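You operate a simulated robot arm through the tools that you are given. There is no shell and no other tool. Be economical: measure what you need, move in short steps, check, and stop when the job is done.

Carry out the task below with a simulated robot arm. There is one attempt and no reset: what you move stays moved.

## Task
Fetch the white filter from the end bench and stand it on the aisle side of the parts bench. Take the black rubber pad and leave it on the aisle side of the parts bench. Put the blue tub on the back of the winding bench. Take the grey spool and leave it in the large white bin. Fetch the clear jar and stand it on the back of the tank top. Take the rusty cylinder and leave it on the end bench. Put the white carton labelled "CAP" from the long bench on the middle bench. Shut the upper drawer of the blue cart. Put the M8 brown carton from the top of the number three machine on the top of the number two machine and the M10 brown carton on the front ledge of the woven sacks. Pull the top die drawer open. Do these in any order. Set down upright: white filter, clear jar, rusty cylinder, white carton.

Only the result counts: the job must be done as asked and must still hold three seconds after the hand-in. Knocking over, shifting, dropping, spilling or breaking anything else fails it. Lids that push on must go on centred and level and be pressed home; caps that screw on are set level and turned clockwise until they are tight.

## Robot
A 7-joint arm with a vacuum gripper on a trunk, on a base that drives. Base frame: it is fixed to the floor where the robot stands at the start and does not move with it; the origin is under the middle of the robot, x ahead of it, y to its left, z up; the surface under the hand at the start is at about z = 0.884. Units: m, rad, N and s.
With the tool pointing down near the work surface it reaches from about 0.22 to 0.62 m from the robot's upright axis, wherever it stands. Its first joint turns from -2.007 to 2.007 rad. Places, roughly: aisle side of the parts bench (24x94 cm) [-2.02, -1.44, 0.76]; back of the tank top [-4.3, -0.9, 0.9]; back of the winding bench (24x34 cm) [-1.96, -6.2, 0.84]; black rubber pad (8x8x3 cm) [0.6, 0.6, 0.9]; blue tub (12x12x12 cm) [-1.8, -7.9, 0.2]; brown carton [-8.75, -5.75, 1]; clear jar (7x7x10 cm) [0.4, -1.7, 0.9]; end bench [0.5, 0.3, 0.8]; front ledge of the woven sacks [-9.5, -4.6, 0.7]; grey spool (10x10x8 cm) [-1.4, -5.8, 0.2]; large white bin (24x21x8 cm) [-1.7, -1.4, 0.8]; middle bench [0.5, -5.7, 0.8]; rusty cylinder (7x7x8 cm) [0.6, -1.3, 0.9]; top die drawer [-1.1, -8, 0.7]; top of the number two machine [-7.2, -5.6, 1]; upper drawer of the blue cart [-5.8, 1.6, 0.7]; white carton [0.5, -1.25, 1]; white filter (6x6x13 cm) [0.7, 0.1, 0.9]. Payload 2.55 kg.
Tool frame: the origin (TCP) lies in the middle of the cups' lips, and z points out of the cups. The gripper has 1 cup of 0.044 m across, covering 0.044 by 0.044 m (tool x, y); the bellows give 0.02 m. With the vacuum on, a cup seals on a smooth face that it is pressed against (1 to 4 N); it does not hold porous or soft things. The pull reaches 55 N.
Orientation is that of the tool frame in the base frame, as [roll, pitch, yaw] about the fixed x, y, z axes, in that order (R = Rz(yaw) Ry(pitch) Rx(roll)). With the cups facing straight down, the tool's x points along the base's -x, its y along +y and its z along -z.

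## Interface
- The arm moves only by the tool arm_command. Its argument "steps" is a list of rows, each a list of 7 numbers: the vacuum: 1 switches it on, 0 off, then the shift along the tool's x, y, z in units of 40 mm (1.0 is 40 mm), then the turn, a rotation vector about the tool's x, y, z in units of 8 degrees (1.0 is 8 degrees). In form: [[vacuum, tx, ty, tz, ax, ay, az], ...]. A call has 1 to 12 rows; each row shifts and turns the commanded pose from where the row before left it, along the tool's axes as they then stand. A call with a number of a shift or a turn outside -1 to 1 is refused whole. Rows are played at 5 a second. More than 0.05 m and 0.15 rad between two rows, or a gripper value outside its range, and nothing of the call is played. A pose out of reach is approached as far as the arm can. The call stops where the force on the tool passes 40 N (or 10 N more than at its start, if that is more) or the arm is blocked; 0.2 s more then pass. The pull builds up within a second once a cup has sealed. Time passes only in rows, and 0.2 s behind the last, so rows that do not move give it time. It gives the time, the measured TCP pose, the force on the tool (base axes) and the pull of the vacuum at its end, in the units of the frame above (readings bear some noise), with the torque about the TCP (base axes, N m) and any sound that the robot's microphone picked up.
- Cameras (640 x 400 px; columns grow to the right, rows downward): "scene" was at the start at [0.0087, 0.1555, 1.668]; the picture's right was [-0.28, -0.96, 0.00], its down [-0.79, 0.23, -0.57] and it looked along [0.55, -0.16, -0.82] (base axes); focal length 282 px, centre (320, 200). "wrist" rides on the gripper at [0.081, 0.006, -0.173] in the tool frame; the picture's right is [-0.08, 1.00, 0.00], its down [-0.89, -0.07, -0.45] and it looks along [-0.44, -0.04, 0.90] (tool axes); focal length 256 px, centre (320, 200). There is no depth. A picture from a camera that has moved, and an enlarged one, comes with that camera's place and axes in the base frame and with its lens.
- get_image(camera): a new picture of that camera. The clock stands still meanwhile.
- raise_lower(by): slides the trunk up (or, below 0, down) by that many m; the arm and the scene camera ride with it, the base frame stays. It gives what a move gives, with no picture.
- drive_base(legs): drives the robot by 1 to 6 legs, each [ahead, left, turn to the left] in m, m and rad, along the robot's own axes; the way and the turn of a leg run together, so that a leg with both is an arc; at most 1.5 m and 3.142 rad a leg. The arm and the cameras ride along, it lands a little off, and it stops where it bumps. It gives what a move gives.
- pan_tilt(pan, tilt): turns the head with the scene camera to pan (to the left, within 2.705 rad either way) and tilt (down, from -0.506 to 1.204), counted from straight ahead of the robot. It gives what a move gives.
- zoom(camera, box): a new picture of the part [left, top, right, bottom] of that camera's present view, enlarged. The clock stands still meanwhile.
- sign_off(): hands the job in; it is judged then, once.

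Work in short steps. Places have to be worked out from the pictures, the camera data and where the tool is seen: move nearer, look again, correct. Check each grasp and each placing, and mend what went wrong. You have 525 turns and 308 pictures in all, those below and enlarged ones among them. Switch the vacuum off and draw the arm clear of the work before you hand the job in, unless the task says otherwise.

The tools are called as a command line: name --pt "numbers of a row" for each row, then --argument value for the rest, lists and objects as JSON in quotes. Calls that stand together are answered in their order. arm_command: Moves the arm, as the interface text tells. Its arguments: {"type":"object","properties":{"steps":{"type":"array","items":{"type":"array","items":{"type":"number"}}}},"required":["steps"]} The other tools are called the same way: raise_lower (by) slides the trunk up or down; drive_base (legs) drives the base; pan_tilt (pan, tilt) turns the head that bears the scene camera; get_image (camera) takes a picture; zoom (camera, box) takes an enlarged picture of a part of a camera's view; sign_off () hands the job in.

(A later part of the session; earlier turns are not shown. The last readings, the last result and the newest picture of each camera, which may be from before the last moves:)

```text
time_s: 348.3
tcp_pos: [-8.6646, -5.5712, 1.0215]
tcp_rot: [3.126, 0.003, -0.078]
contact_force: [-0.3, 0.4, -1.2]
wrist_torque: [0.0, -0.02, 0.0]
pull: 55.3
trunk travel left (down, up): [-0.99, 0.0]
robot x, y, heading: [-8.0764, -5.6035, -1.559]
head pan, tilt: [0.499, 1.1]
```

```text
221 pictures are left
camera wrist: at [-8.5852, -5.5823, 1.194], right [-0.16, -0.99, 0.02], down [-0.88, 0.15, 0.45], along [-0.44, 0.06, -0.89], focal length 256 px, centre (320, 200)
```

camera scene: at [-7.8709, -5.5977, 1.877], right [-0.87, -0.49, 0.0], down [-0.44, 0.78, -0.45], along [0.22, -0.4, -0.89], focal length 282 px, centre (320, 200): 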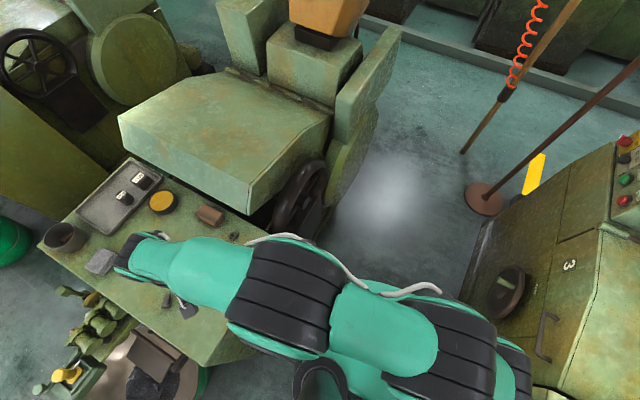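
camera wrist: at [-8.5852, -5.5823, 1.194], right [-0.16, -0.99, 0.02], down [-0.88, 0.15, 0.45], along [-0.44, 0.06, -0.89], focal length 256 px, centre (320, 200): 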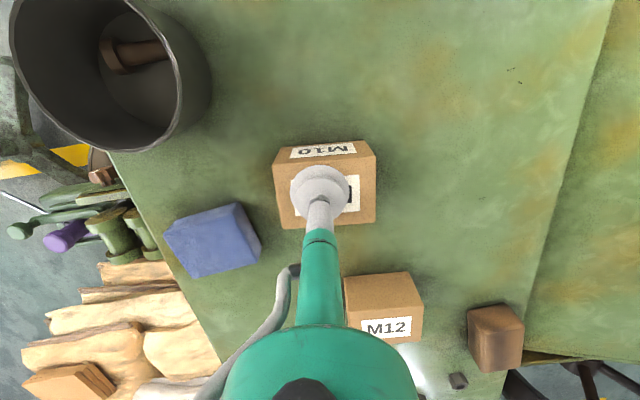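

M10 held. Lift, retract to radius 0.43 and swing to the front.

arm_command --pt "1 0 0 -0.8 0 0 0" --pt "1 0 0 -0.8 0 0 0" --pt "1 1 0 -0.5 0 0 0" --pt "1 1 0 -0.5 0 0 0" --pt "1 1 0 0 0 0 0" --pt "1 1 0 0 0 0 0" --pt "1 0 0 0 0 0 0"

arm_command --pt "1 0 1 0 0 0 -0.66" --pt "1 0 1 0 0 0 -0.66" --pt "1 0 1 0 0 0 -0.66" --pt "1 0 1 0 0 0 -0.66" --pt "1 0 1 0 0 0 -0.66" --pt "1 0 1 0 0 0 -0.66" --pt "1 0 1 0 0 0 -0.66" --pt "1 0 1 0 0 0 -0.66" --pt "1 0 1 0 0 0 -0.66" --pt "1 0 1 0 0 0 -0.66"

arm_command --pt "1 0 1 0 0 0 -0.66" --pt "1 0 1 0 0 0 -0.66" --pt "1 0 1 0 0 0 -0.66" --pt "1 0 1 0 0 0 -0.66" --pt "1 0 1 0 0 0 -0.66" --pt "1 0 1 0 0 0 -0.66" --pt "1 0 1 0 0 0 -0.66" --pt "1 0 0 0 0 0 0"

```text
time_s: 349.9
tcp_pos: [-8.4993, -5.5833, 1.1225]
tcp_rot: [3.125, 0.003, -0.08]
contact_force: [0.4, -0.1, -2.6]
wrist_torque: [-0.02, -0.04, -0.01]
pull: 54.9
out of reach, approached as far as the arm can: row 2
trunk travel left (down, up): [-0.99, 0.0]
robot x, y, heading: [-8.0782, -5.6059, -1.56]
head pan, tilt: [0.499, 1.1]
```

```text
time_s: 352.1
tcp_pos: [-8.3654, -5.9491, 1.1306]
tcp_rot: [3.136, 0.015, 0.845]
contact_force: [-0.8, 0.2, -1.7]
wrist_torque: [0.0, 0.03, 0.0]
pull: 55.1
trunk travel left (down, up): [-0.99, 0.0]
robot x, y, heading: [-8.0742, -5.5998, -1.56]
head pan, tilt: [0.499, 1.1]
```

```text
time_s: 353.9
tcp_pos: [-8.1241, -6.065, 1.1266]
tcp_rot: [-3.137, 0.016, 1.488]
contact_force: [0.3, -0.4, -1.6]
wrist_torque: [0.01, 0.0, 0.0]
pull: 54.7
trunk travel left (down, up): [-0.99, 0.0]
robot x, y, heading: [-8.0753, -5.6021, -1.557]
head pan, tilt: [0.499, 1.1]
```

I back out of the lane, shifting a little toward its centre.

drive_base --legs '[[-0.55, 0, -0.01], [0, 0.1, 0]]'

drive_base --legs '[[-0.8, 0, 0]]'

drive_base --legs '[[-0.9, 0, 0]]'

```text
time_s: 357.8
tcp_pos: [-8.0307, -5.5156, 1.1278]
tcp_rot: [-3.14, 0.015, 1.486]
contact_force: [-0.1, -0.3, -2.1]
wrist_torque: [0.02, 0.02, -0.02]
pull: 54.6
trunk travel left (down, up): [-0.99, 0.0]
robot x, y, heading: [-7.9835, -5.049, -1.561]
head pan, tilt: [0.499, 1.1]
```

```text
time_s: 362.2
tcp_pos: [-8.0388, -4.7042, 1.1277]
tcp_rot: [-3.137, 0.015, 1.478]
contact_force: [0.4, -0.6, -1.9]
wrist_torque: [0.0, 0.02, 0.05]
pull: 54.5
trunk travel left (down, up): [-0.99, 0.0]
robot x, y, heading: [-7.9841, -4.2408, -1.567]
head pan, tilt: [0.499, 1.1]
```

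```text
time_s: 366.9
tcp_pos: [-8.0403, -3.8015, 1.1274]
tcp_rot: [-3.139, 0.015, 1.472]
contact_force: [0.1, 1.3, -2.1]
wrist_torque: [0.0, 0.03, 0.01]
pull: 55.1
trunk travel left (down, up): [-0.99, 0.0]
robot x, y, heading: [-7.9871, -3.3391, -1.573]
head pan, tilt: [0.499, 1.1]
```

Now toward the sacks: strafe right to x≈−9.4 at y≈−3.3 and look.

drive_base --legs '[[0, -1.4, 0]]'

pan_tilt --pan 0.0 --tilt 0.75

get_image --camera "scene"

```text
time_s: 373.8
tcp_pos: [-9.403, -3.8192, 1.127]
tcp_rot: [-3.14, 0.015, 1.502]
contact_force: [-0.1, 0.2, -2.3]
wrist_torque: [-0.01, 0.01, -0.01]
pull: 54.8
trunk travel left (down, up): [-0.99, 0.0]
robot x, y, heading: [-9.3603, -3.3541, -1.544]
head pan, tilt: [0.499, 1.1]
```

```text
time_s: 374.7
tcp_pos: [-9.4026, -3.8186, 1.1273]
tcp_rot: [-3.137, 0.015, 1.503]
contact_force: [0.0, 1.1, -2.5]
wrist_torque: [0.01, -0.01, 0.02]
pull: 55.3
trunk travel left (down, up): [-0.99, 0.0]
robot x, y, heading: [-9.3618, -3.3555, -1.545]
head pan, tilt: [0.0, 0.75]
```

```text
220 pictures are left
camera scene: at [-9.1845, -3.3741, 1.9025], right [-1.0, -0.03, 0.0], down [-0.02, 0.68, -0.73], along [0.02, -0.73, -0.68], focal length 282 px, centre (320, 200)
```

scene: 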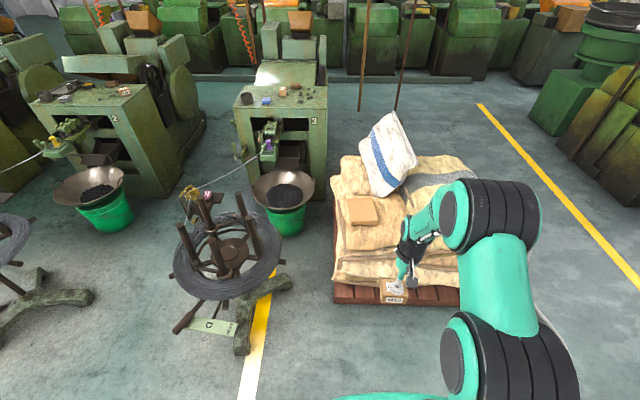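

I drive closer to see the ledge with the wrist camera.

drive_base --legs '[[0.5, 0, -0.026]]'

get_image --camera "wrist"

get_image --camera "scene"

```text
time_s: 377.6
tcp_pos: [-9.4195, -4.3036, 1.1273]
tcp_rot: [-3.139, 0.016, 1.461]
contact_force: [-1.2, 0.5, -1.9]
wrist_torque: [0.01, -0.01, 0.0]
pull: 55.1
trunk travel left (down, up): [-0.99, 0.0]
robot x, y, heading: [-9.3559, -3.8383, -1.589]
head pan, tilt: [0.0, 0.75]
```

```text
219 pictures are left
camera wrist: at [-9.4043, -4.2217, 1.2982], right [0.98, -0.19, 0.0], down [-0.17, -0.87, 0.46], along [-0.09, -0.45, -0.89], focal length 256 px, centre (320, 200)
```

wrist: 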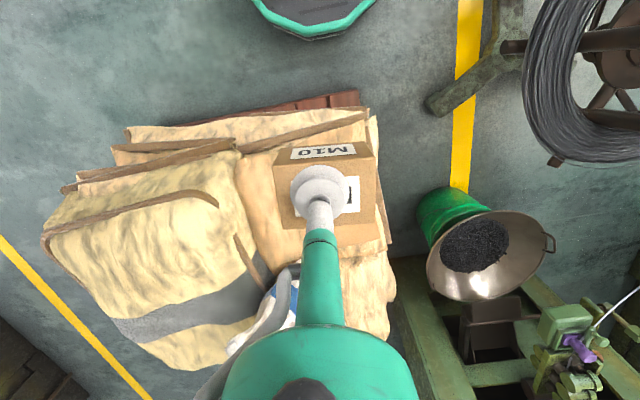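

```text
218 pictures are left
camera scene: at [-9.183, -3.8687, 1.9026], right [-1.0, 0.01, 0.0], down [0.01, 0.68, -0.73], along [-0.01, -0.73, -0.68], focal length 282 px, centre (320, 200)
```

scene: 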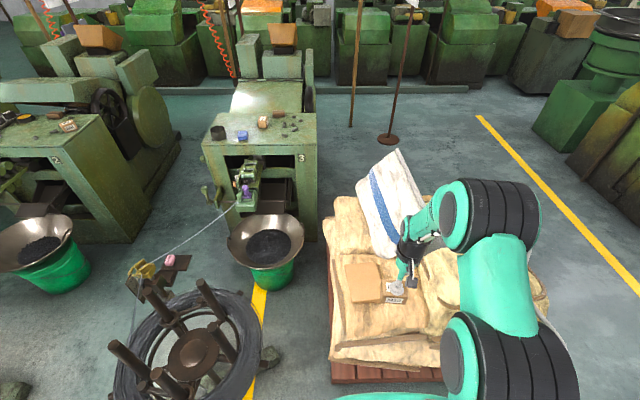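

zoom --camera "scene" --box '[310, 190, 470, 390]'

```text
2.00 times, centred on (390, 290) of scene
camera zoom: at [-9.183, -3.8687, 1.9026], right [-1.0, 0.01, 0.0], down [0.01, 0.68, -0.73], along [-0.01, -0.73, -0.68], focal length 563 px, centre (180, 20)
```

zoom: 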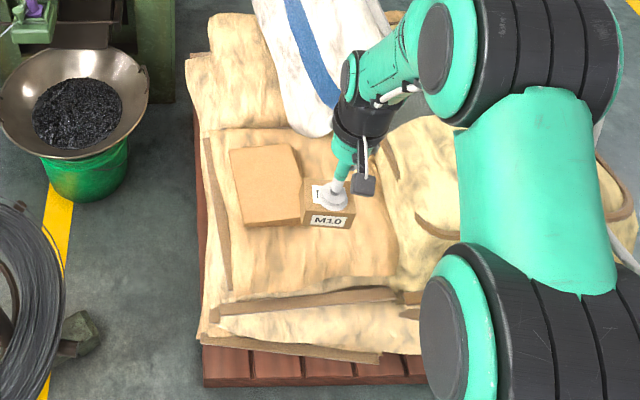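

The ledge sack spans x −9.25…−9.7, y about −4.35…−4.65, with a cardboard sheet to x −9.47. I'll set M10 at about (−9.56, −4.52).

drive_base --legs '[[0.07, -0.14, 0.018]]'

arm_command --pt "1 -1 0 0 0 0 0" --pt "1 -1 0 0 0 0 0" --pt "1 -1 0 0 0 0 0" --pt "1 -0.6 0 0 0 0 0" --pt "1 0 0 0 0 0 0"

get_image --camera "wrist"

zoom --camera "scene" --box '[250, 190, 410, 390]'

```text
time_s: 379.0
tcp_pos: [-9.5506, -4.374, 1.1271]
tcp_rot: [-3.138, 0.015, 1.478]
contact_force: [-0.7, 0.3, -1.8]
wrist_torque: [0.01, 0.0, 0.03]
pull: 55.5
trunk travel left (down, up): [-0.99, 0.0]
robot x, y, heading: [-9.4977, -3.9129, -1.567]
head pan, tilt: [0.0, 0.75]
```

```text
time_s: 380.2
tcp_pos: [-9.5637, -4.5165, 1.1286]
tcp_rot: [-3.138, 0.016, 1.477]
contact_force: [-0.1, 0.1, -0.7]
wrist_torque: [0.04, 0.03, 0.03]
pull: 55.1
trunk travel left (down, up): [-0.99, 0.0]
robot x, y, heading: [-9.496, -3.9141, -1.571]
head pan, tilt: [0.0, 0.75]
```

```text
216 pictures are left
camera wrist: at [-9.5502, -4.4348, 1.2987], right [0.99, -0.17, 0.0], down [-0.15, -0.88, 0.46], along [-0.08, -0.45, -0.89], focal length 256 px, centre (320, 200)
```

wrist: 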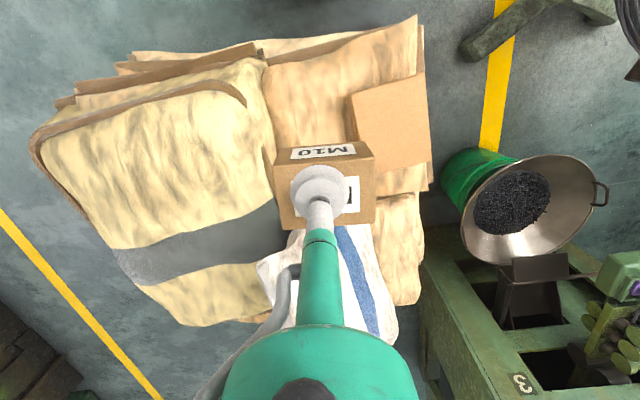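

```text
2.00 times, centred on (330, 290) of scene
camera zoom: at [-9.3219, -3.9344, 1.9026], right [-1.0, 0.0, 0.0], down [0.0, 0.68, -0.73], along [0.0, -0.73, -0.68], focal length 563 px, centre (300, 20)
```

zoom: 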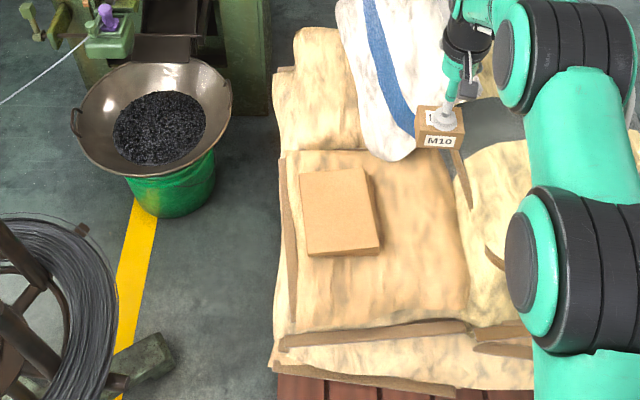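

Landing spot is free. Lower by trunk to about z 0.80.

raise_lower --by -0.33

get_image --camera "wrist"

get_image --camera "scene"

```text
time_s: 383.5
tcp_pos: [-9.5636, -4.5157, 0.7971]
tcp_rot: [-3.139, 0.014, 1.478]
contact_force: [0.0, 0.8, -1.3]
wrist_torque: [0.01, 0.05, -0.03]
pull: 54.5
trunk travel left (down, up): [-0.66, 0.33]
robot x, y, heading: [-9.4979, -3.9112, -1.57]
head pan, tilt: [0.0, 0.75]
```

```text
214 pictures are left
camera wrist: at [-9.5501, -4.4353, 0.9683], right [0.99, -0.17, 0.0], down [-0.15, -0.88, 0.46], along [-0.08, -0.45, -0.89], focal length 256 px, centre (320, 200)
```

wrist: 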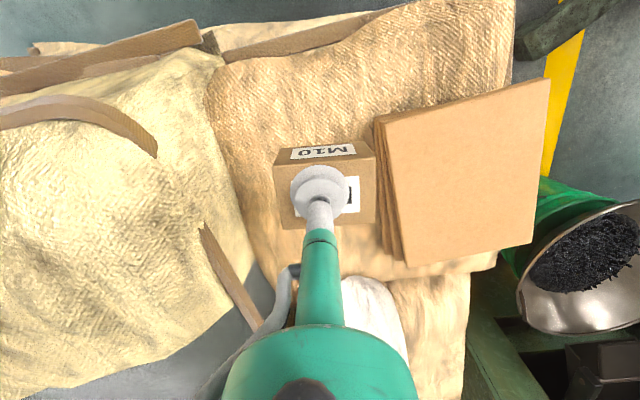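

```text
213 pictures are left
camera scene: at [-9.3217, -3.9355, 1.5726], right [-1.0, 0.0, 0.0], down [0.0, 0.68, -0.73], along [0.0, -0.73, -0.68], focal length 282 px, centre (320, 200)
```

scene: 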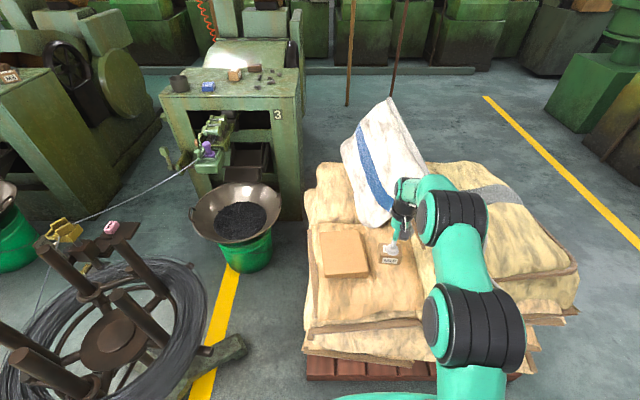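

arm_command --pt "1 0 -0.3 0.3 0 0 0" --pt "1 0 0 0.3 0 0 0" --pt "1 0 0 0.15 0 0 0" --pt "1 0 0 0.15 0 0 0" --pt "1 0 0 0 0 0 0"

```text
time_s: 384.7
tcp_pos: [-9.5767, -4.5169, 0.761]
tcp_rot: [-3.138, 0.015, 1.478]
contact_force: [0.0, -0.3, -1.7]
wrist_torque: [0.02, 0.02, -0.02]
pull: 54.9
trunk travel left (down, up): [-0.66, 0.33]
robot x, y, heading: [-9.5022, -3.9126, -1.569]
head pan, tilt: [0.0, 0.75]
```

arm_command --pt "1 0 0 0.12 0 0 0" --pt "1 0 0 0.12 0 0 0" --pt "1 0 0 0.12 0 0 0" --pt "1 0 0 0 0 0 0"

get_image --camera "wrist"

```text
time_s: 385.7
tcp_pos: [-9.5756, -4.5154, 0.7469]
tcp_rot: [-3.138, 0.016, 1.478]
contact_force: [-0.7, -0.2, -2.4]
wrist_torque: [-0.02, 0.0, 0.0]
pull: 55.1
trunk travel left (down, up): [-0.66, 0.33]
robot x, y, heading: [-9.5012, -3.9148, -1.572]
head pan, tilt: [0.0, 0.75]
```

```text
212 pictures are left
camera wrist: at [-9.5628, -4.4348, 0.9173], right [0.99, -0.17, 0.0], down [-0.15, -0.88, 0.46], along [-0.08, -0.45, -0.89], focal length 256 px, centre (320, 200)
```

wrist: 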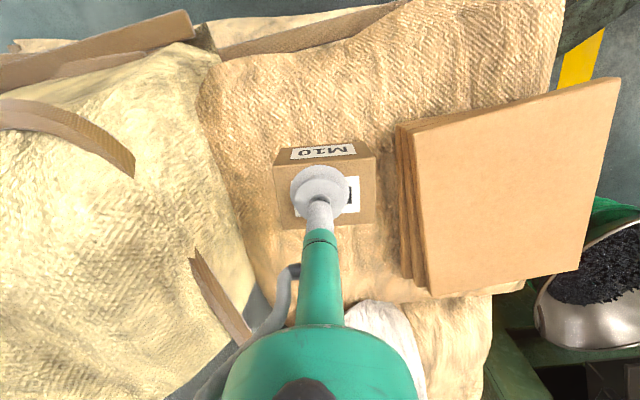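

Still not touching; continue down.

arm_command --pt "1 0 0 0.12 0 0 0" --pt "1 0 0 0.12 0 0 0" --pt "1 0 0 0.12 0 0 0" --pt "1 0 0 0.12 0 0 0" --pt "1 0 0 0 0 0 0"

```text
time_s: 386.9
tcp_pos: [-9.5759, -4.5169, 0.7287]
tcp_rot: [-3.137, 0.014, 1.479]
contact_force: [0.2, -0.1, -1.0]
wrist_torque: [-0.01, 0.02, 0.01]
pull: 54.9
trunk travel left (down, up): [-0.66, 0.33]
robot x, y, heading: [-9.4965, -3.9121, -1.571]
head pan, tilt: [0.0, 0.75]
```

arm_command --pt "1 0 0 0.12 0 0 0" --pt "1 0 0 0.12 0 0 0" --pt "1 0 0 0.12 0 0 0" --pt "1 0 0 0.12 0 0 0" --pt "1 0 0 0 0 0 0"

get_image --camera "wrist"

```text
time_s: 388.1
tcp_pos: [-9.5761, -4.5177, 0.7089]
tcp_rot: [-3.139, 0.016, 1.479]
contact_force: [-0.7, 0.7, -1.6]
wrist_torque: [0.03, 0.0, 0.01]
pull: 55.0
trunk travel left (down, up): [-0.66, 0.33]
robot x, y, heading: [-9.4992, -3.9147, -1.567]
head pan, tilt: [0.0, 0.75]
```

```text
211 pictures are left
camera wrist: at [-9.5619, -4.4354, 0.8797], right [0.99, -0.17, 0.0], down [-0.15, -0.88, 0.46], along [-0.08, -0.45, -0.89], focal length 256 px, centre (320, 200)
```

wrist: 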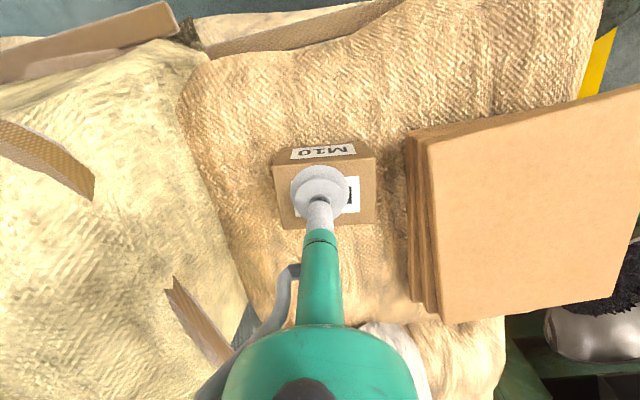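

arm_command --pt "1 0 0 0.15 0 0 0" --pt "1 0 0 0.12 0 0 0" --pt "1 0 0 0.12 0 0 0" --pt "1 0 0 0.12 0 0 0" --pt "1 0 0 0.1 0 0 0" --pt "1 0 0 0 0 0 0"

```text
time_s: 388.9
tcp_pos: [-9.5761, -4.5222, 0.7026]
tcp_rot: [-3.139, 0.028, 1.48]
contact_force: [0.3, 6.7, 17.2]
wrist_torque: [0.34, -0.54, 0.19]
pull: 54.8
trunk travel left (down, up): [-0.66, 0.33]
robot x, y, heading: [-9.4991, -3.9162, -1.568]
head pan, tilt: [0.0, 0.75]
stopped in row 3: the force on the tool passed its limit at 40 N (the readings are from after the stop); the commanded pose is now the measured one
```

Contact on the sack at TCP 0.70. Release, rise and inspect.

arm_command --pt "1 0 0 -0.04 0 0 0" --pt "0 0 0 0 0 0 0" --pt "0 0 0 0 0 0 0" --pt "0 0 0 0 0 0 0" --pt "0 0 0 -0.3 0 0 0" --pt "0 0 0 -0.7 0 0 0" --pt "0 0 0 -1 0 0 0"

raise_lower --by 0.33

get_image --camera "wrist"

zoom --camera "scene" --box '[270, 190, 430, 290]'

```text
time_s: 390.4
tcp_pos: [-9.5768, -4.52, 0.7813]
tcp_rot: [-3.138, 0.023, 1.479]
contact_force: [0.3, 0.1, 0.6]
wrist_torque: [0.01, -0.02, -0.01]
pull: 0.0
trunk travel left (down, up): [-0.66, 0.33]
robot x, y, heading: [-9.501, -3.9097, -1.566]
head pan, tilt: [0.0, 0.75]
```

```text
time_s: 393.7
tcp_pos: [-9.5772, -4.5201, 1.1123]
tcp_rot: [-3.137, 0.022, 1.48]
contact_force: [-0.6, 0.4, -0.1]
wrist_torque: [-0.02, -0.03, 0.0]
pull: 0.0
trunk travel left (down, up): [-0.99, 0.0]
robot x, y, heading: [-9.4949, -3.9129, -1.566]
head pan, tilt: [0.0, 0.75]
```

```text
210 pictures are left
camera wrist: at [-9.5631, -4.4365, 1.2818], right [0.99, -0.17, 0.0], down [-0.15, -0.87, 0.47], along [-0.08, -0.46, -0.88], focal length 256 px, centre (320, 200)
```

wrist: 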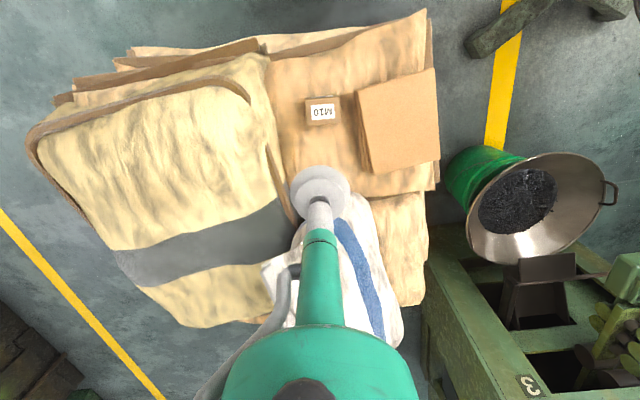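

```text
4.00 times, centred on (350, 240) of scene
camera zoom: at [-9.3217, -3.9356, 1.9025], right [-1.0, 0.0, 0.0], down [0.0, 0.68, -0.73], along [0.0, -0.73, -0.68], focal length 1126 px, centre (200, 40)
```

zoom: 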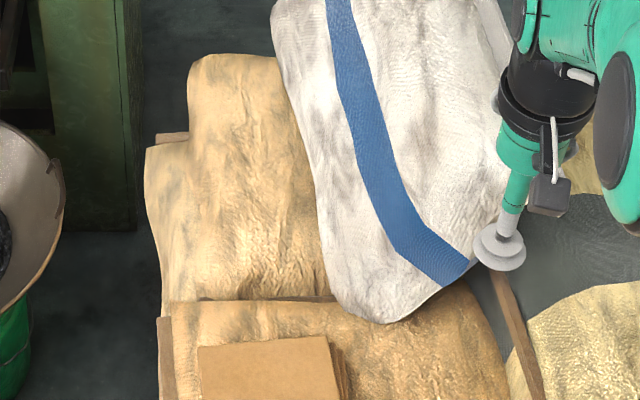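

M10 rests on the ledge. Now I look for a passage north toward the blue cart.

drive_base --legs '[[-1.1, 0, 0]]'

pan_tilt --pan 2.6 --tilt 0.25

get_image --camera "scene"

pan_tilt --pan -2.6 --tilt 0.25

get_image --camera "scene"

```text
time_s: 399.3
tcp_pos: [-9.5779, -3.4323, 1.1123]
tcp_rot: [-3.139, 0.022, 1.51]
contact_force: [-0.7, -0.9, 0.8]
wrist_torque: [0.01, 0.01, -0.01]
pull: 0.2
trunk travel left (down, up): [-0.99, 0.0]
robot x, y, heading: [-9.5166, -2.8257, -1.543]
head pan, tilt: [0.0, 0.75]
```

```text
time_s: 401.6
tcp_pos: [-9.5771, -3.4314, 1.1111]
tcp_rot: [-3.14, 0.023, 1.51]
contact_force: [-0.2, 0.1, 0.6]
wrist_torque: [0.01, -0.01, -0.02]
pull: 0.1
trunk travel left (down, up): [-0.99, 0.0]
robot x, y, heading: [-9.5153, -2.8212, -1.539]
head pan, tilt: [2.601, 0.25]
```

```text
208 pictures are left
camera scene: at [-9.2966, -2.6756, 1.9477], right [0.87, -0.49, 0.0], down [-0.12, -0.22, -0.97], along [0.47, 0.85, -0.25], focal length 282 px, centre (320, 200)
```

scene: 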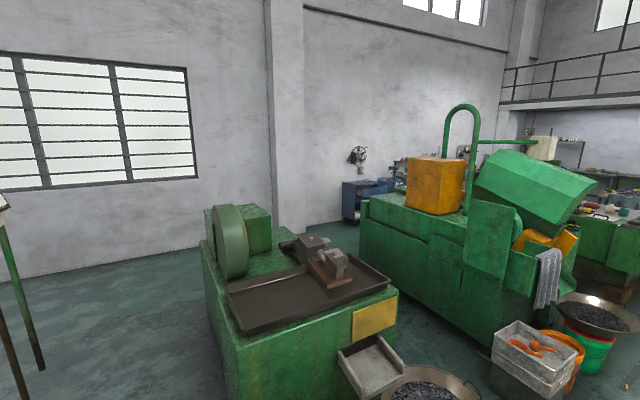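

```text
time_s: 405.7
tcp_pos: [-9.578, -3.432, 1.1123]
tcp_rot: [-3.138, 0.021, 1.508]
contact_force: [-0.5, 0.2, -0.4]
wrist_torque: [0.04, -0.02, 0.01]
pull: 0.1
trunk travel left (down, up): [-0.99, 0.0]
robot x, y, heading: [-9.5156, -2.8219, -1.543]
head pan, tilt: [-2.601, 0.25]
```

```text
207 pictures are left
camera scene: at [-9.3928, -2.6787, 1.9477], right [0.84, 0.54, 0.0], down [0.13, -0.21, -0.97], along [-0.53, 0.81, -0.25], focal length 282 px, centre (320, 200)
```

scene: 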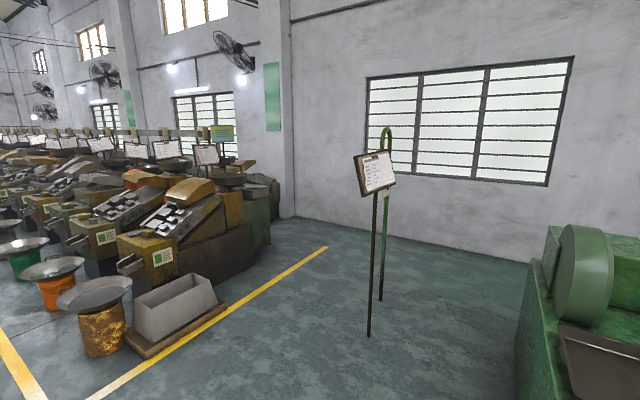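

There is open floor to the west and a corridor along the wall. I turn to face +y and drive up at x≈−9.6.

drive_base --legs '[[0, 0, 1.56], [0, 0, 1.554]]'

drive_base --legs '[[1.4, 0.08, 0]]'

pan_tilt --pan -0.5 --tilt 0.5

get_image --camera "scene"

```text
time_s: 413.7
tcp_pos: [-9.4438, -2.2131, 1.111]
tcp_rot: [-3.138, 0.023, -1.654]
contact_force: [0.5, 0.0, 0.0]
wrist_torque: [-0.02, 0.02, -0.01]
pull: 0.1
trunk travel left (down, up): [-0.99, 0.0]
robot x, y, heading: [-9.516, -2.8215, 1.58]
head pan, tilt: [-2.601, 0.25]
```

```text
time_s: 420.8
tcp_pos: [-9.513, -0.7873, 1.1122]
tcp_rot: [-3.139, 0.025, -1.672]
contact_force: [-0.3, -0.3, 0.9]
wrist_torque: [-0.03, 0.0, -0.01]
pull: 0.0
trunk travel left (down, up): [-0.99, 0.0]
robot x, y, heading: [-9.6004, -1.398, 1.564]
head pan, tilt: [-2.601, 0.25]
```

```text
time_s: 422.8
tcp_pos: [-9.5138, -0.7865, 1.113]
tcp_rot: [-3.137, 0.023, -1.672]
contact_force: [0.9, 0.0, -0.3]
wrist_torque: [-0.02, -0.02, -0.02]
pull: 0.0
trunk travel left (down, up): [-0.99, 0.0]
robot x, y, heading: [-9.5989, -1.3955, 1.562]
head pan, tilt: [-0.499, 0.499]
```

```text
206 pictures are left
camera scene: at [-9.7313, -1.3747, 1.9245], right [0.87, -0.48, 0.0], down [-0.23, -0.42, -0.88], along [0.43, 0.77, -0.48], focal length 282 px, centre (320, 200)
```

scene: 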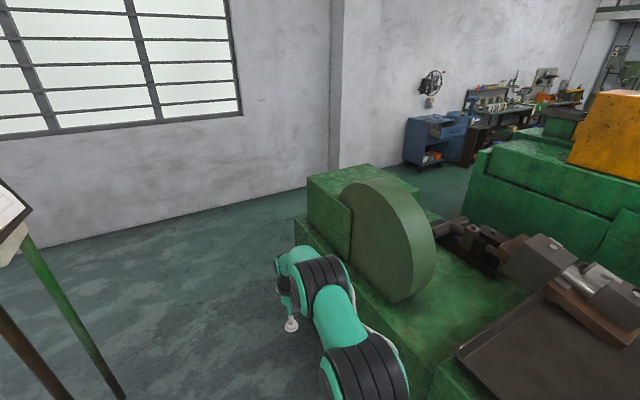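

drive_base --legs '[[1.2, 0.03, 0.005], [1.15, 0, 0]]'

pan_tilt --pan -1.4 --tilt 0.5

get_image --camera "scene"

```text
time_s: 434.5
tcp_pos: [-9.6003, 1.6083, 1.1122]
tcp_rot: [-3.138, 0.022, -1.62]
contact_force: [-0.6, 0.0, 0.1]
wrist_torque: [0.01, 0.01, -0.01]
pull: 0.1
trunk travel left (down, up): [-0.99, 0.0]
robot x, y, heading: [-9.6518, 0.999, 1.614]
head pan, tilt: [-0.499, 0.499]
```

```text
time_s: 435.7
tcp_pos: [-9.5988, 1.6081, 1.1113]
tcp_rot: [-3.139, 0.024, -1.619]
contact_force: [0.3, 0.5, 0.6]
wrist_torque: [-0.02, 0.01, -0.01]
pull: 0.1
trunk travel left (down, up): [-0.99, 0.0]
robot x, y, heading: [-9.6489, 0.9995, 1.613]
head pan, tilt: [-1.4, 0.499]
```

```text
205 pictures are left
camera scene: at [-9.7364, 0.9484, 1.9245], right [0.22, -0.98, 0.0], down [-0.47, -0.1, -0.88], along [0.86, 0.19, -0.48], focal length 282 px, centre (320, 200)
```

scene: 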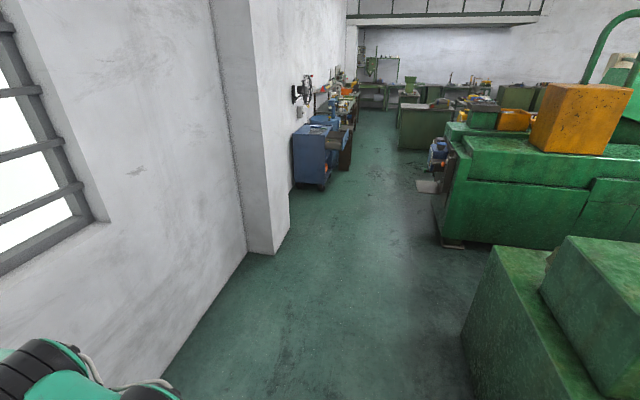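

The corridor is wide (y 0.2–1.9). I turn to face +x and drive toward the cart.

drive_base --legs '[[0, 0, -1.61], [1.25, -0.1, 0], [1.25, 0, 0]]'

pan_tilt --pan 0.5 --tilt 0.6

get_image --camera "scene"

```text
time_s: 451.7
tcp_pos: [-6.561, 1.0158, 1.1124]
tcp_rot: [-3.138, 0.023, 3.11]
contact_force: [0.5, 0.8, 0.1]
wrist_torque: [0.01, -0.02, 0.01]
pull: 0.1
trunk travel left (down, up): [-0.99, 0.0]
robot x, y, heading: [-7.172, 1.058, 0.067]
head pan, tilt: [-1.4, 0.499]
```

```text
time_s: 453.6
tcp_pos: [-6.5612, 1.0146, 1.1119]
tcp_rot: [-3.138, 0.024, 3.109]
contact_force: [-0.8, 0.2, 0.1]
wrist_torque: [-0.03, 0.04, 0.01]
pull: 0.0
trunk travel left (down, up): [-0.99, 0.0]
robot x, y, heading: [-7.1706, 1.0564, 0.064]
head pan, tilt: [0.499, 0.6]
```

```text
204 pictures are left
camera scene: at [-7.1698, 1.2761, 1.9154], right [0.53, -0.85, 0.0], down [-0.48, -0.3, -0.83], along [0.7, 0.44, -0.56], focal length 282 px, centre (320, 200)
```

scene: 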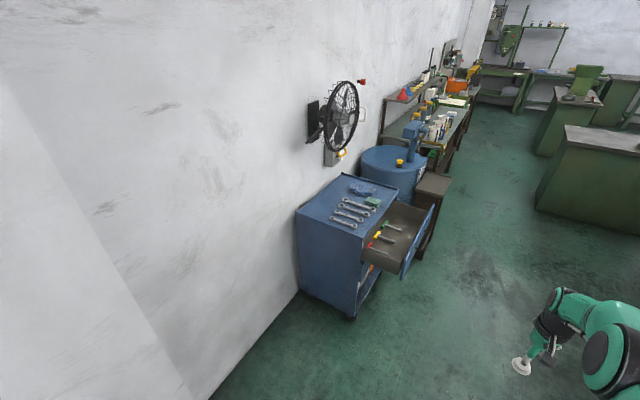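

The drawer sticks out to y≈1.46 with panel x −6.0…−5.4; the cart front is y≈1.70. I move in front of it and face +y.

drive_base --legs '[[0, -0.35, -0.065], [1.42, 0, 0], [0, 0, 1.571]]'

pan_tilt --pan 0.0 --tilt 0.8

get_image --camera "scene"

```text
time_s: 466.4
tcp_pos: [-5.6035, 1.2528, 1.1118]
tcp_rot: [-3.138, 0.022, -1.725]
contact_force: [-0.7, 0.4, 0.1]
wrist_torque: [-0.01, 0.0, -0.02]
pull: 0.0
trunk travel left (down, up): [-0.99, 0.0]
robot x, y, heading: [-5.7229, 0.6535, 1.51]
head pan, tilt: [0.499, 0.6]
```

```text
time_s: 467.4
tcp_pos: [-5.6038, 1.2535, 1.1117]
tcp_rot: [-3.139, 0.023, -1.727]
contact_force: [-0.4, 0.0, 0.5]
wrist_torque: [0.03, 0.0, -0.01]
pull: 0.1
trunk travel left (down, up): [-0.99, 0.0]
robot x, y, heading: [-5.7236, 0.6516, 1.504]
head pan, tilt: [0.0, 0.799]
```

```text
203 pictures are left
camera scene: at [-5.8974, 0.6815, 1.8986], right [1.0, -0.06, 0.0], down [-0.04, -0.72, -0.7], along [0.04, 0.7, -0.72], focal length 282 px, centre (320, 200)
```

scene: 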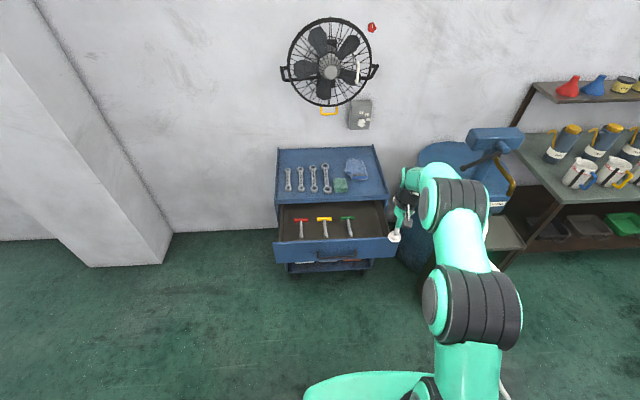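

zoom --camera "scene" --box '[260, 180, 420, 280]'

```text
4.00 times, centred on (340, 230) of scene
camera zoom: at [-5.8974, 0.6815, 1.8986], right [1.0, -0.06, 0.0], down [-0.04, -0.72, -0.7], along [0.04, 0.7, -0.72], focal length 1126 px, centre (240, 80)
```

zoom: 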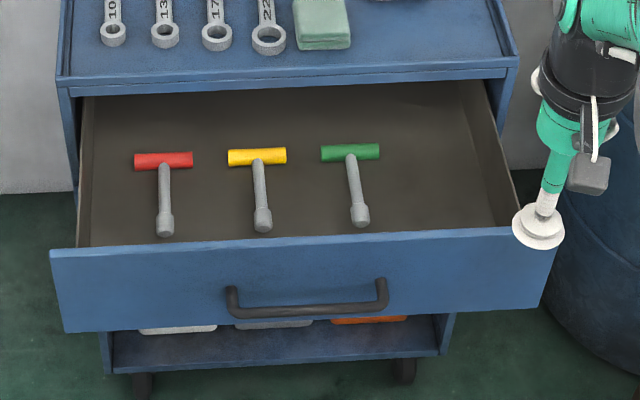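

I'll push with the cup facing forward, above the handle at z≈0.785, x≈−5.77. First retract slightly and tilt the tool to point ahead.

arm_command --pt "0 1 0 0 0 0 -0.56" --pt "0 1 0 0 0 0 -0.56" --pt "0 0.5 0.5 0 0 -1 0" --pt "0 0 0 0 0 -1 0" --pt "0 0 0 0 0 -1 0" --pt "0 0 0 0 0 -1 0" --pt "0 0 0 0 0 -1 0" --pt "0 0 0 0 0 -1 0" --pt "0 0 0 0 0 0 0"

```text
time_s: 469.4
tcp_pos: [-5.6472, 1.1513, 1.1063]
tcp_rot: [3.089, 0.601, -1.571]
contact_force: [0.5, 0.6, -0.1]
wrist_torque: [0.02, -0.02, -0.01]
pull: 0.0
out of reach, approached as far as the arm can: row 6, 7, 8
trunk travel left (down, up): [-0.99, 0.0]
robot x, y, heading: [-5.7223, 0.6537, 1.513]
head pan, tilt: [0.0, 0.799]
```

The wrist must stay back while tilting, so I combine tilt with a forward shift of the tip.

arm_command --pt "0 -0.85 0 0 0 -1 0" --pt "0 -0.85 0 0 0 -1 0" --pt "0 -0.85 0 0 0 -1 0" --pt "0 -0.85 0 0 0 -1 0" --pt "0 -0.85 0 0 0 -1 0" --pt "0 0 0 0 0 0 0"

```text
time_s: 470.8
tcp_pos: [-5.648, 1.2613, 1.2359]
tcp_rot: [2.982, 1.297, -1.696]
contact_force: [-0.7, 0.1, -0.5]
wrist_torque: [0.0, -0.02, 0.0]
pull: 0.0
trunk travel left (down, up): [-0.99, 0.0]
robot x, y, heading: [-5.7221, 0.649, 1.504]
head pan, tilt: [0.0, 0.799]
```

arm_command --pt "0 -0.85 0 0 0 -1 0" --pt "0 -0.85 0 0 0 -0.95 0" --pt "0 0 0 0 0 0 0"

get_image --camera "scene"

```text
time_s: 471.6
tcp_pos: [-5.6448, 1.2965, 1.317]
tcp_rot: [2.511, 1.497, -2.173]
contact_force: [0.4, 0.5, -0.8]
wrist_torque: [0.0, -0.02, 0.04]
pull: 0.1
out of reach, approached as far as the arm can: row 1, 2
trunk travel left (down, up): [-0.99, 0.0]
robot x, y, heading: [-5.7198, 0.6543, 1.505]
head pan, tilt: [0.0, 0.799]
```

```text
201 pictures are left
camera scene: at [-5.897, 0.6814, 1.8986], right [1.0, -0.06, 0.0], down [-0.04, -0.72, -0.7], along [0.04, 0.7, -0.72], focal length 282 px, centre (320, 200)
```

scene: 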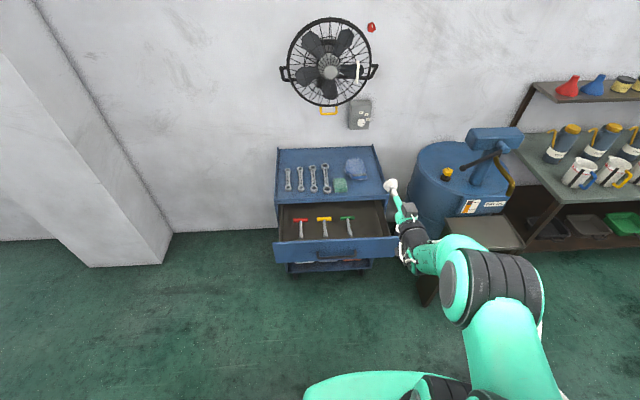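

Tool now points along +y horizontally. I correct heading/lateral position and lower the trunk to z≈0.785.

drive_base --legs '[[0, 0.09, 0.066]]'

raise_lower --by -0.53

get_image --camera "scene"

get_image --camera "wrist"

```text
time_s: 472.7
tcp_pos: [-5.7782, 1.3017, 1.3181]
tcp_rot: [2.523, 1.498, -2.093]
contact_force: [-0.3, -0.6, 1.4]
wrist_torque: [0.04, 0.0, 0.0]
pull: 0.0
trunk travel left (down, up): [-0.99, 0.0]
robot x, y, heading: [-5.8121, 0.6564, 1.576]
head pan, tilt: [0.0, 0.799]
```

```text
refused: -0.53 is not a number from -0.4 to 0.4
```

```text
200 pictures are left
camera scene: at [-5.9894, 0.6722, 1.8985], right [1.0, 0.01, 0.0], down [0.0, -0.72, -0.7], along [0.0, 0.7, -0.72], focal length 282 px, centre (320, 200)
```

scene: 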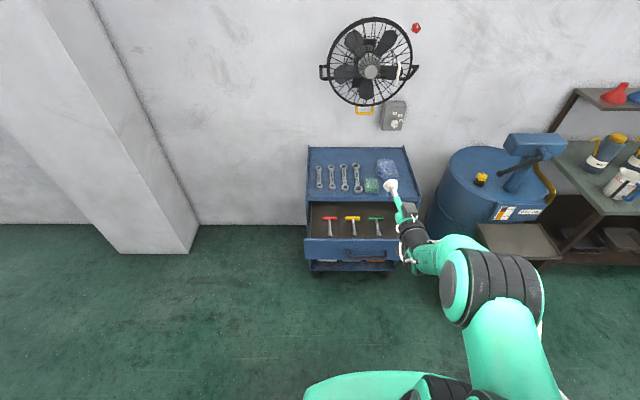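

```text
199 pictures are left
camera wrist: at [-5.7711, 1.1258, 1.2472], right [-0.99, -0.09, 0.12], down [0.15, -0.38, 0.91], along [-0.04, 0.92, 0.39], focal length 256 px, centre (320, 200)
```

wrist: 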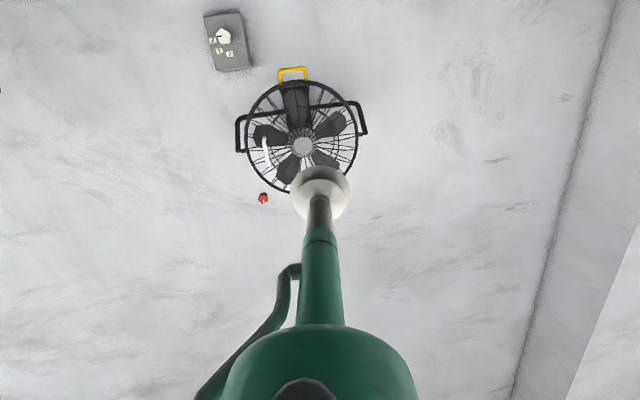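

raise_lower --by -0.4

raise_lower --by -0.13

get_image --camera "scene"

get_image --camera "wrist"

```text
time_s: 476.5
tcp_pos: [-5.7785, 1.3032, 0.917]
tcp_rot: [2.519, 1.498, -2.096]
contact_force: [0.2, 0.0, 0.4]
wrist_torque: [0.03, 0.01, -0.04]
pull: 0.0
trunk travel left (down, up): [-0.59, 0.4]
robot x, y, heading: [-5.8164, 0.6527, 1.578]
head pan, tilt: [0.0, 0.799]
```

```text
time_s: 478.1
tcp_pos: [-5.7777, 1.3037, 0.7883]
tcp_rot: [2.518, 1.498, -2.099]
contact_force: [0.3, 0.0, 0.4]
wrist_torque: [0.0, 0.01, 0.02]
pull: 0.1
trunk travel left (down, up): [-0.46, 0.53]
robot x, y, heading: [-5.8148, 0.6508, 1.577]
head pan, tilt: [0.0, 0.799]
```

```text
198 pictures are left
camera scene: at [-5.989, 0.6719, 1.3686], right [1.0, 0.01, 0.0], down [0.0, -0.72, -0.7], along [0.0, 0.7, -0.72], focal length 282 px, centre (320, 200)
```

scene: 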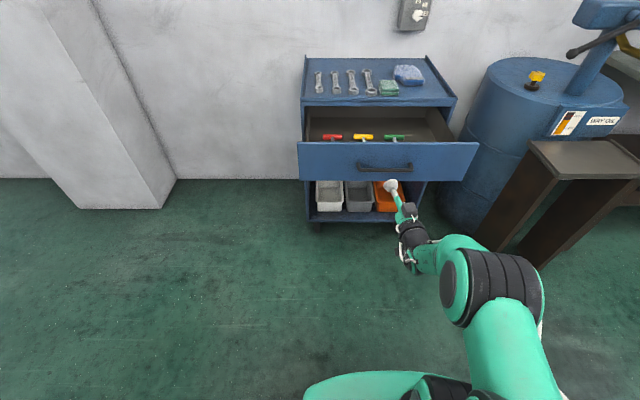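

```text
197 pictures are left
camera wrist: at [-5.7708, 1.1256, 0.7173], right [-0.99, -0.09, 0.12], down [0.15, -0.38, 0.91], along [-0.04, 0.92, 0.39], focal length 256 px, centre (320, 200)
```

wrist: 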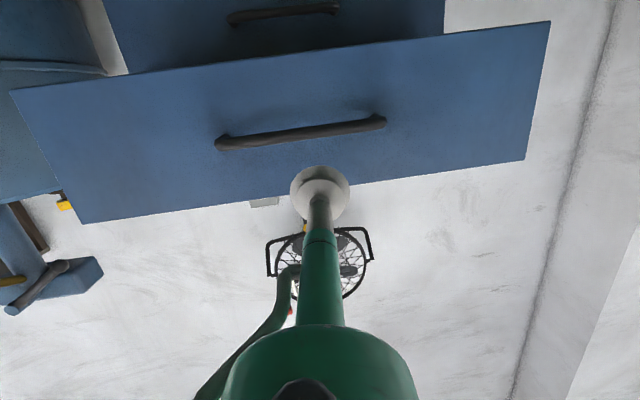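

Panel spans z 0.67–0.84 with the handle at 0.766. I raise 2.4 cm so the cup meets the panel above the handle, and drive forward.

raise_lower --by 0.024

drive_base --legs '[[0.13, 0, 0]]'

drive_base --legs '[[0.06, 0, 0]]'

get_image --camera "scene"

```text
time_s: 478.8
tcp_pos: [-5.7769, 1.3034, 0.8117]
tcp_rot: [2.522, 1.498, -2.096]
contact_force: [1.0, 0.3, 1.3]
wrist_torque: [-0.01, 0.01, -0.01]
pull: 0.1
trunk travel left (down, up): [-0.484, 0.506]
robot x, y, heading: [-5.8122, 0.6535, 1.578]
head pan, tilt: [0.0, 0.799]
```

```text
time_s: 480.1
tcp_pos: [-5.7808, 1.4298, 0.8101]
tcp_rot: [2.525, 1.496, -2.089]
contact_force: [-0.1, 0.0, -0.4]
wrist_torque: [0.01, -0.01, -0.01]
pull: 0.1
trunk travel left (down, up): [-0.484, 0.506]
robot x, y, heading: [-5.8146, 0.7753, 1.577]
head pan, tilt: [0.0, 0.799]
```

```text
time_s: 481.0
tcp_pos: [-5.7812, 1.492, 0.8108]
tcp_rot: [2.526, 1.497, -2.086]
contact_force: [0.4, 0.3, -1.1]
wrist_torque: [-0.01, 0.0, 0.02]
pull: 0.0
trunk travel left (down, up): [-0.484, 0.506]
robot x, y, heading: [-5.8147, 0.8404, 1.582]
head pan, tilt: [0.0, 0.799]
```

```text
196 pictures are left
camera scene: at [-5.9906, 0.8593, 1.3925], right [1.0, 0.01, 0.0], down [0.01, -0.72, -0.7], along [-0.01, 0.7, -0.72], focal length 282 px, centre (320, 200)
```

scene: 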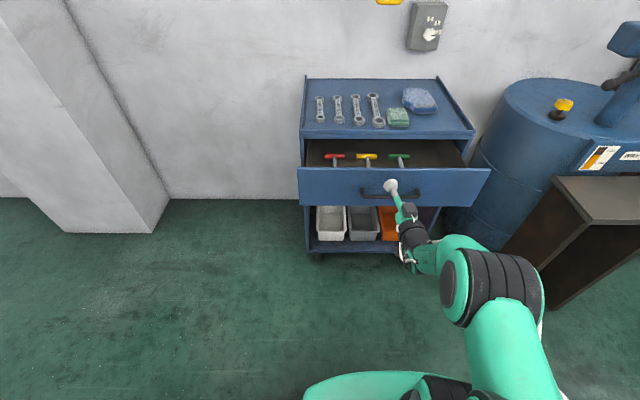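

drive_base --legs '[[0.05, 0, 0]]'

drive_base --legs '[[0.05, 0, 0]]'

zoom --camera "scene" --box '[280, 60, 520, 210]'

```text
time_s: 482.0
tcp_pos: [-5.7817, 1.5412, 0.8114]
tcp_rot: [2.526, 1.495, -2.087]
contact_force: [0.1, -0.3, 0.5]
wrist_torque: [0.0, 0.04, 0.01]
pull: 0.1
trunk travel left (down, up): [-0.484, 0.506]
robot x, y, heading: [-5.8162, 0.8909, 1.586]
head pan, tilt: [0.0, 0.799]
```

```text
time_s: 482.9
tcp_pos: [-5.7841, 1.5908, 0.8113]
tcp_rot: [2.526, 1.496, -2.084]
contact_force: [-0.5, 0.3, -0.6]
wrist_torque: [0.03, 0.0, -0.02]
pull: 0.1
trunk travel left (down, up): [-0.484, 0.506]
robot x, y, heading: [-5.8156, 0.9412, 1.585]
head pan, tilt: [0.0, 0.799]
```

```text
2.67 times, centred on (400, 135) of scene
camera zoom: at [-5.9917, 0.9585, 1.3925], right [1.0, 0.01, 0.0], down [0.01, -0.72, -0.7], along [-0.01, 0.7, -0.72], focal length 751 px, centre (107, 373)
```

zoom: 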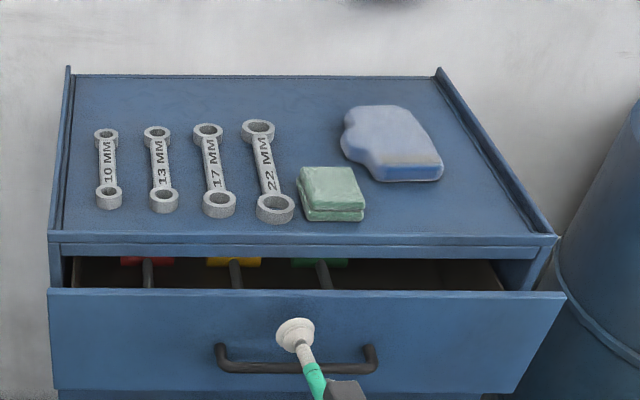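

It seems to be pushing the drawer in. Continue in small legs, watching the force.

drive_base --legs '[[0.05, 0, 0]]'

drive_base --legs '[[0.03, 0, 0]]'

zoom --camera "scene" --box '[280, 60, 520, 210]'

```text
time_s: 483.8
tcp_pos: [-5.7847, 1.6417, 0.8119]
tcp_rot: [2.526, 1.496, -2.085]
contact_force: [0.5, 1.2, -0.2]
wrist_torque: [-0.02, -0.02, 0.01]
pull: 0.1
trunk travel left (down, up): [-0.484, 0.506]
robot x, y, heading: [-5.8134, 0.9921, 1.583]
head pan, tilt: [0.0, 0.799]
```

```text
time_s: 484.6
tcp_pos: [-5.7855, 1.6702, 0.8118]
tcp_rot: [2.525, 1.496, -2.084]
contact_force: [0.8, -0.4, 0.0]
wrist_torque: [0.06, -0.02, 0.0]
pull: 0.0
trunk travel left (down, up): [-0.484, 0.506]
robot x, y, heading: [-5.8146, 1.0188, 1.582]
head pan, tilt: [0.0, 0.799]
```

```text
2.67 times, centred on (400, 135) of scene
camera zoom: at [-5.9927, 1.0384, 1.3925], right [1.0, 0.01, 0.0], down [0.01, -0.72, -0.7], along [-0.01, 0.7, -0.72], focal length 751 px, centre (107, 373)
```

zoom: 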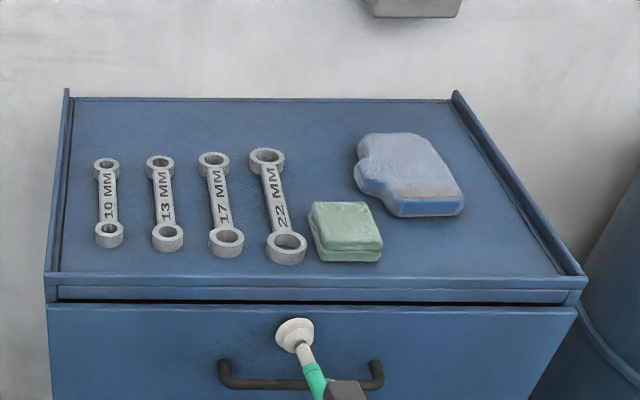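

Nearly shut; a few more centimetres.

drive_base --legs '[[0.02, 0, 0]]'

drive_base --legs '[[0.02, 0, 0]]'

zoom --camera "scene" --box '[280, 100, 520, 250]'

```text
time_s: 485.4
tcp_pos: [-5.7851, 1.6889, 0.811]
tcp_rot: [2.525, 1.496, -2.086]
contact_force: [-1.2, -4.7, -1.2]
wrist_torque: [0.06, 0.02, -0.03]
pull: 0.0
trunk travel left (down, up): [-0.484, 0.506]
robot x, y, heading: [-5.8199, 1.0407, 1.586]
head pan, tilt: [0.0, 0.799]
```

```text
time_s: 486.3
tcp_pos: [-5.7849, 1.698, 0.8092]
tcp_rot: [2.508, 1.494, -2.1]
contact_force: [0.2, -15.6, 5.1]
wrist_torque: [-0.16, -0.03, -0.08]
pull: 0.0
trunk travel left (down, up): [-0.484, 0.506]
robot x, y, heading: [-5.816, 1.053, 1.586]
head pan, tilt: [0.0, 0.799]
stopped in leg 1: the force on the tool passed its limit at 77 N (the readings are from after the stop); the commanded pose is now the measured one
```

```text
2.67 times, centred on (400, 175) of scene
camera zoom: at [-5.9932, 1.0666, 1.3926], right [1.0, 0.01, 0.0], down [0.01, -0.72, -0.7], along [-0.01, 0.7, -0.72], focal length 751 px, centre (107, 267)
```

zoom: 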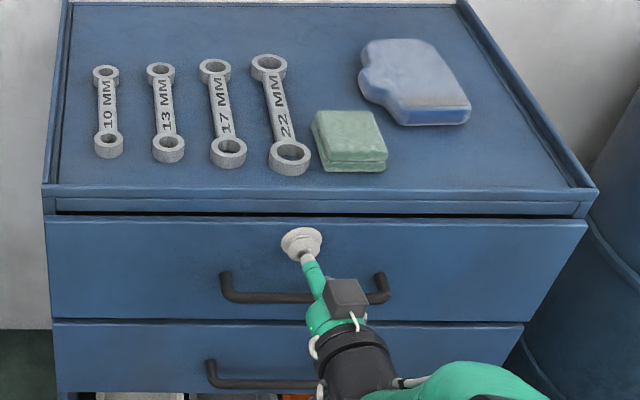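

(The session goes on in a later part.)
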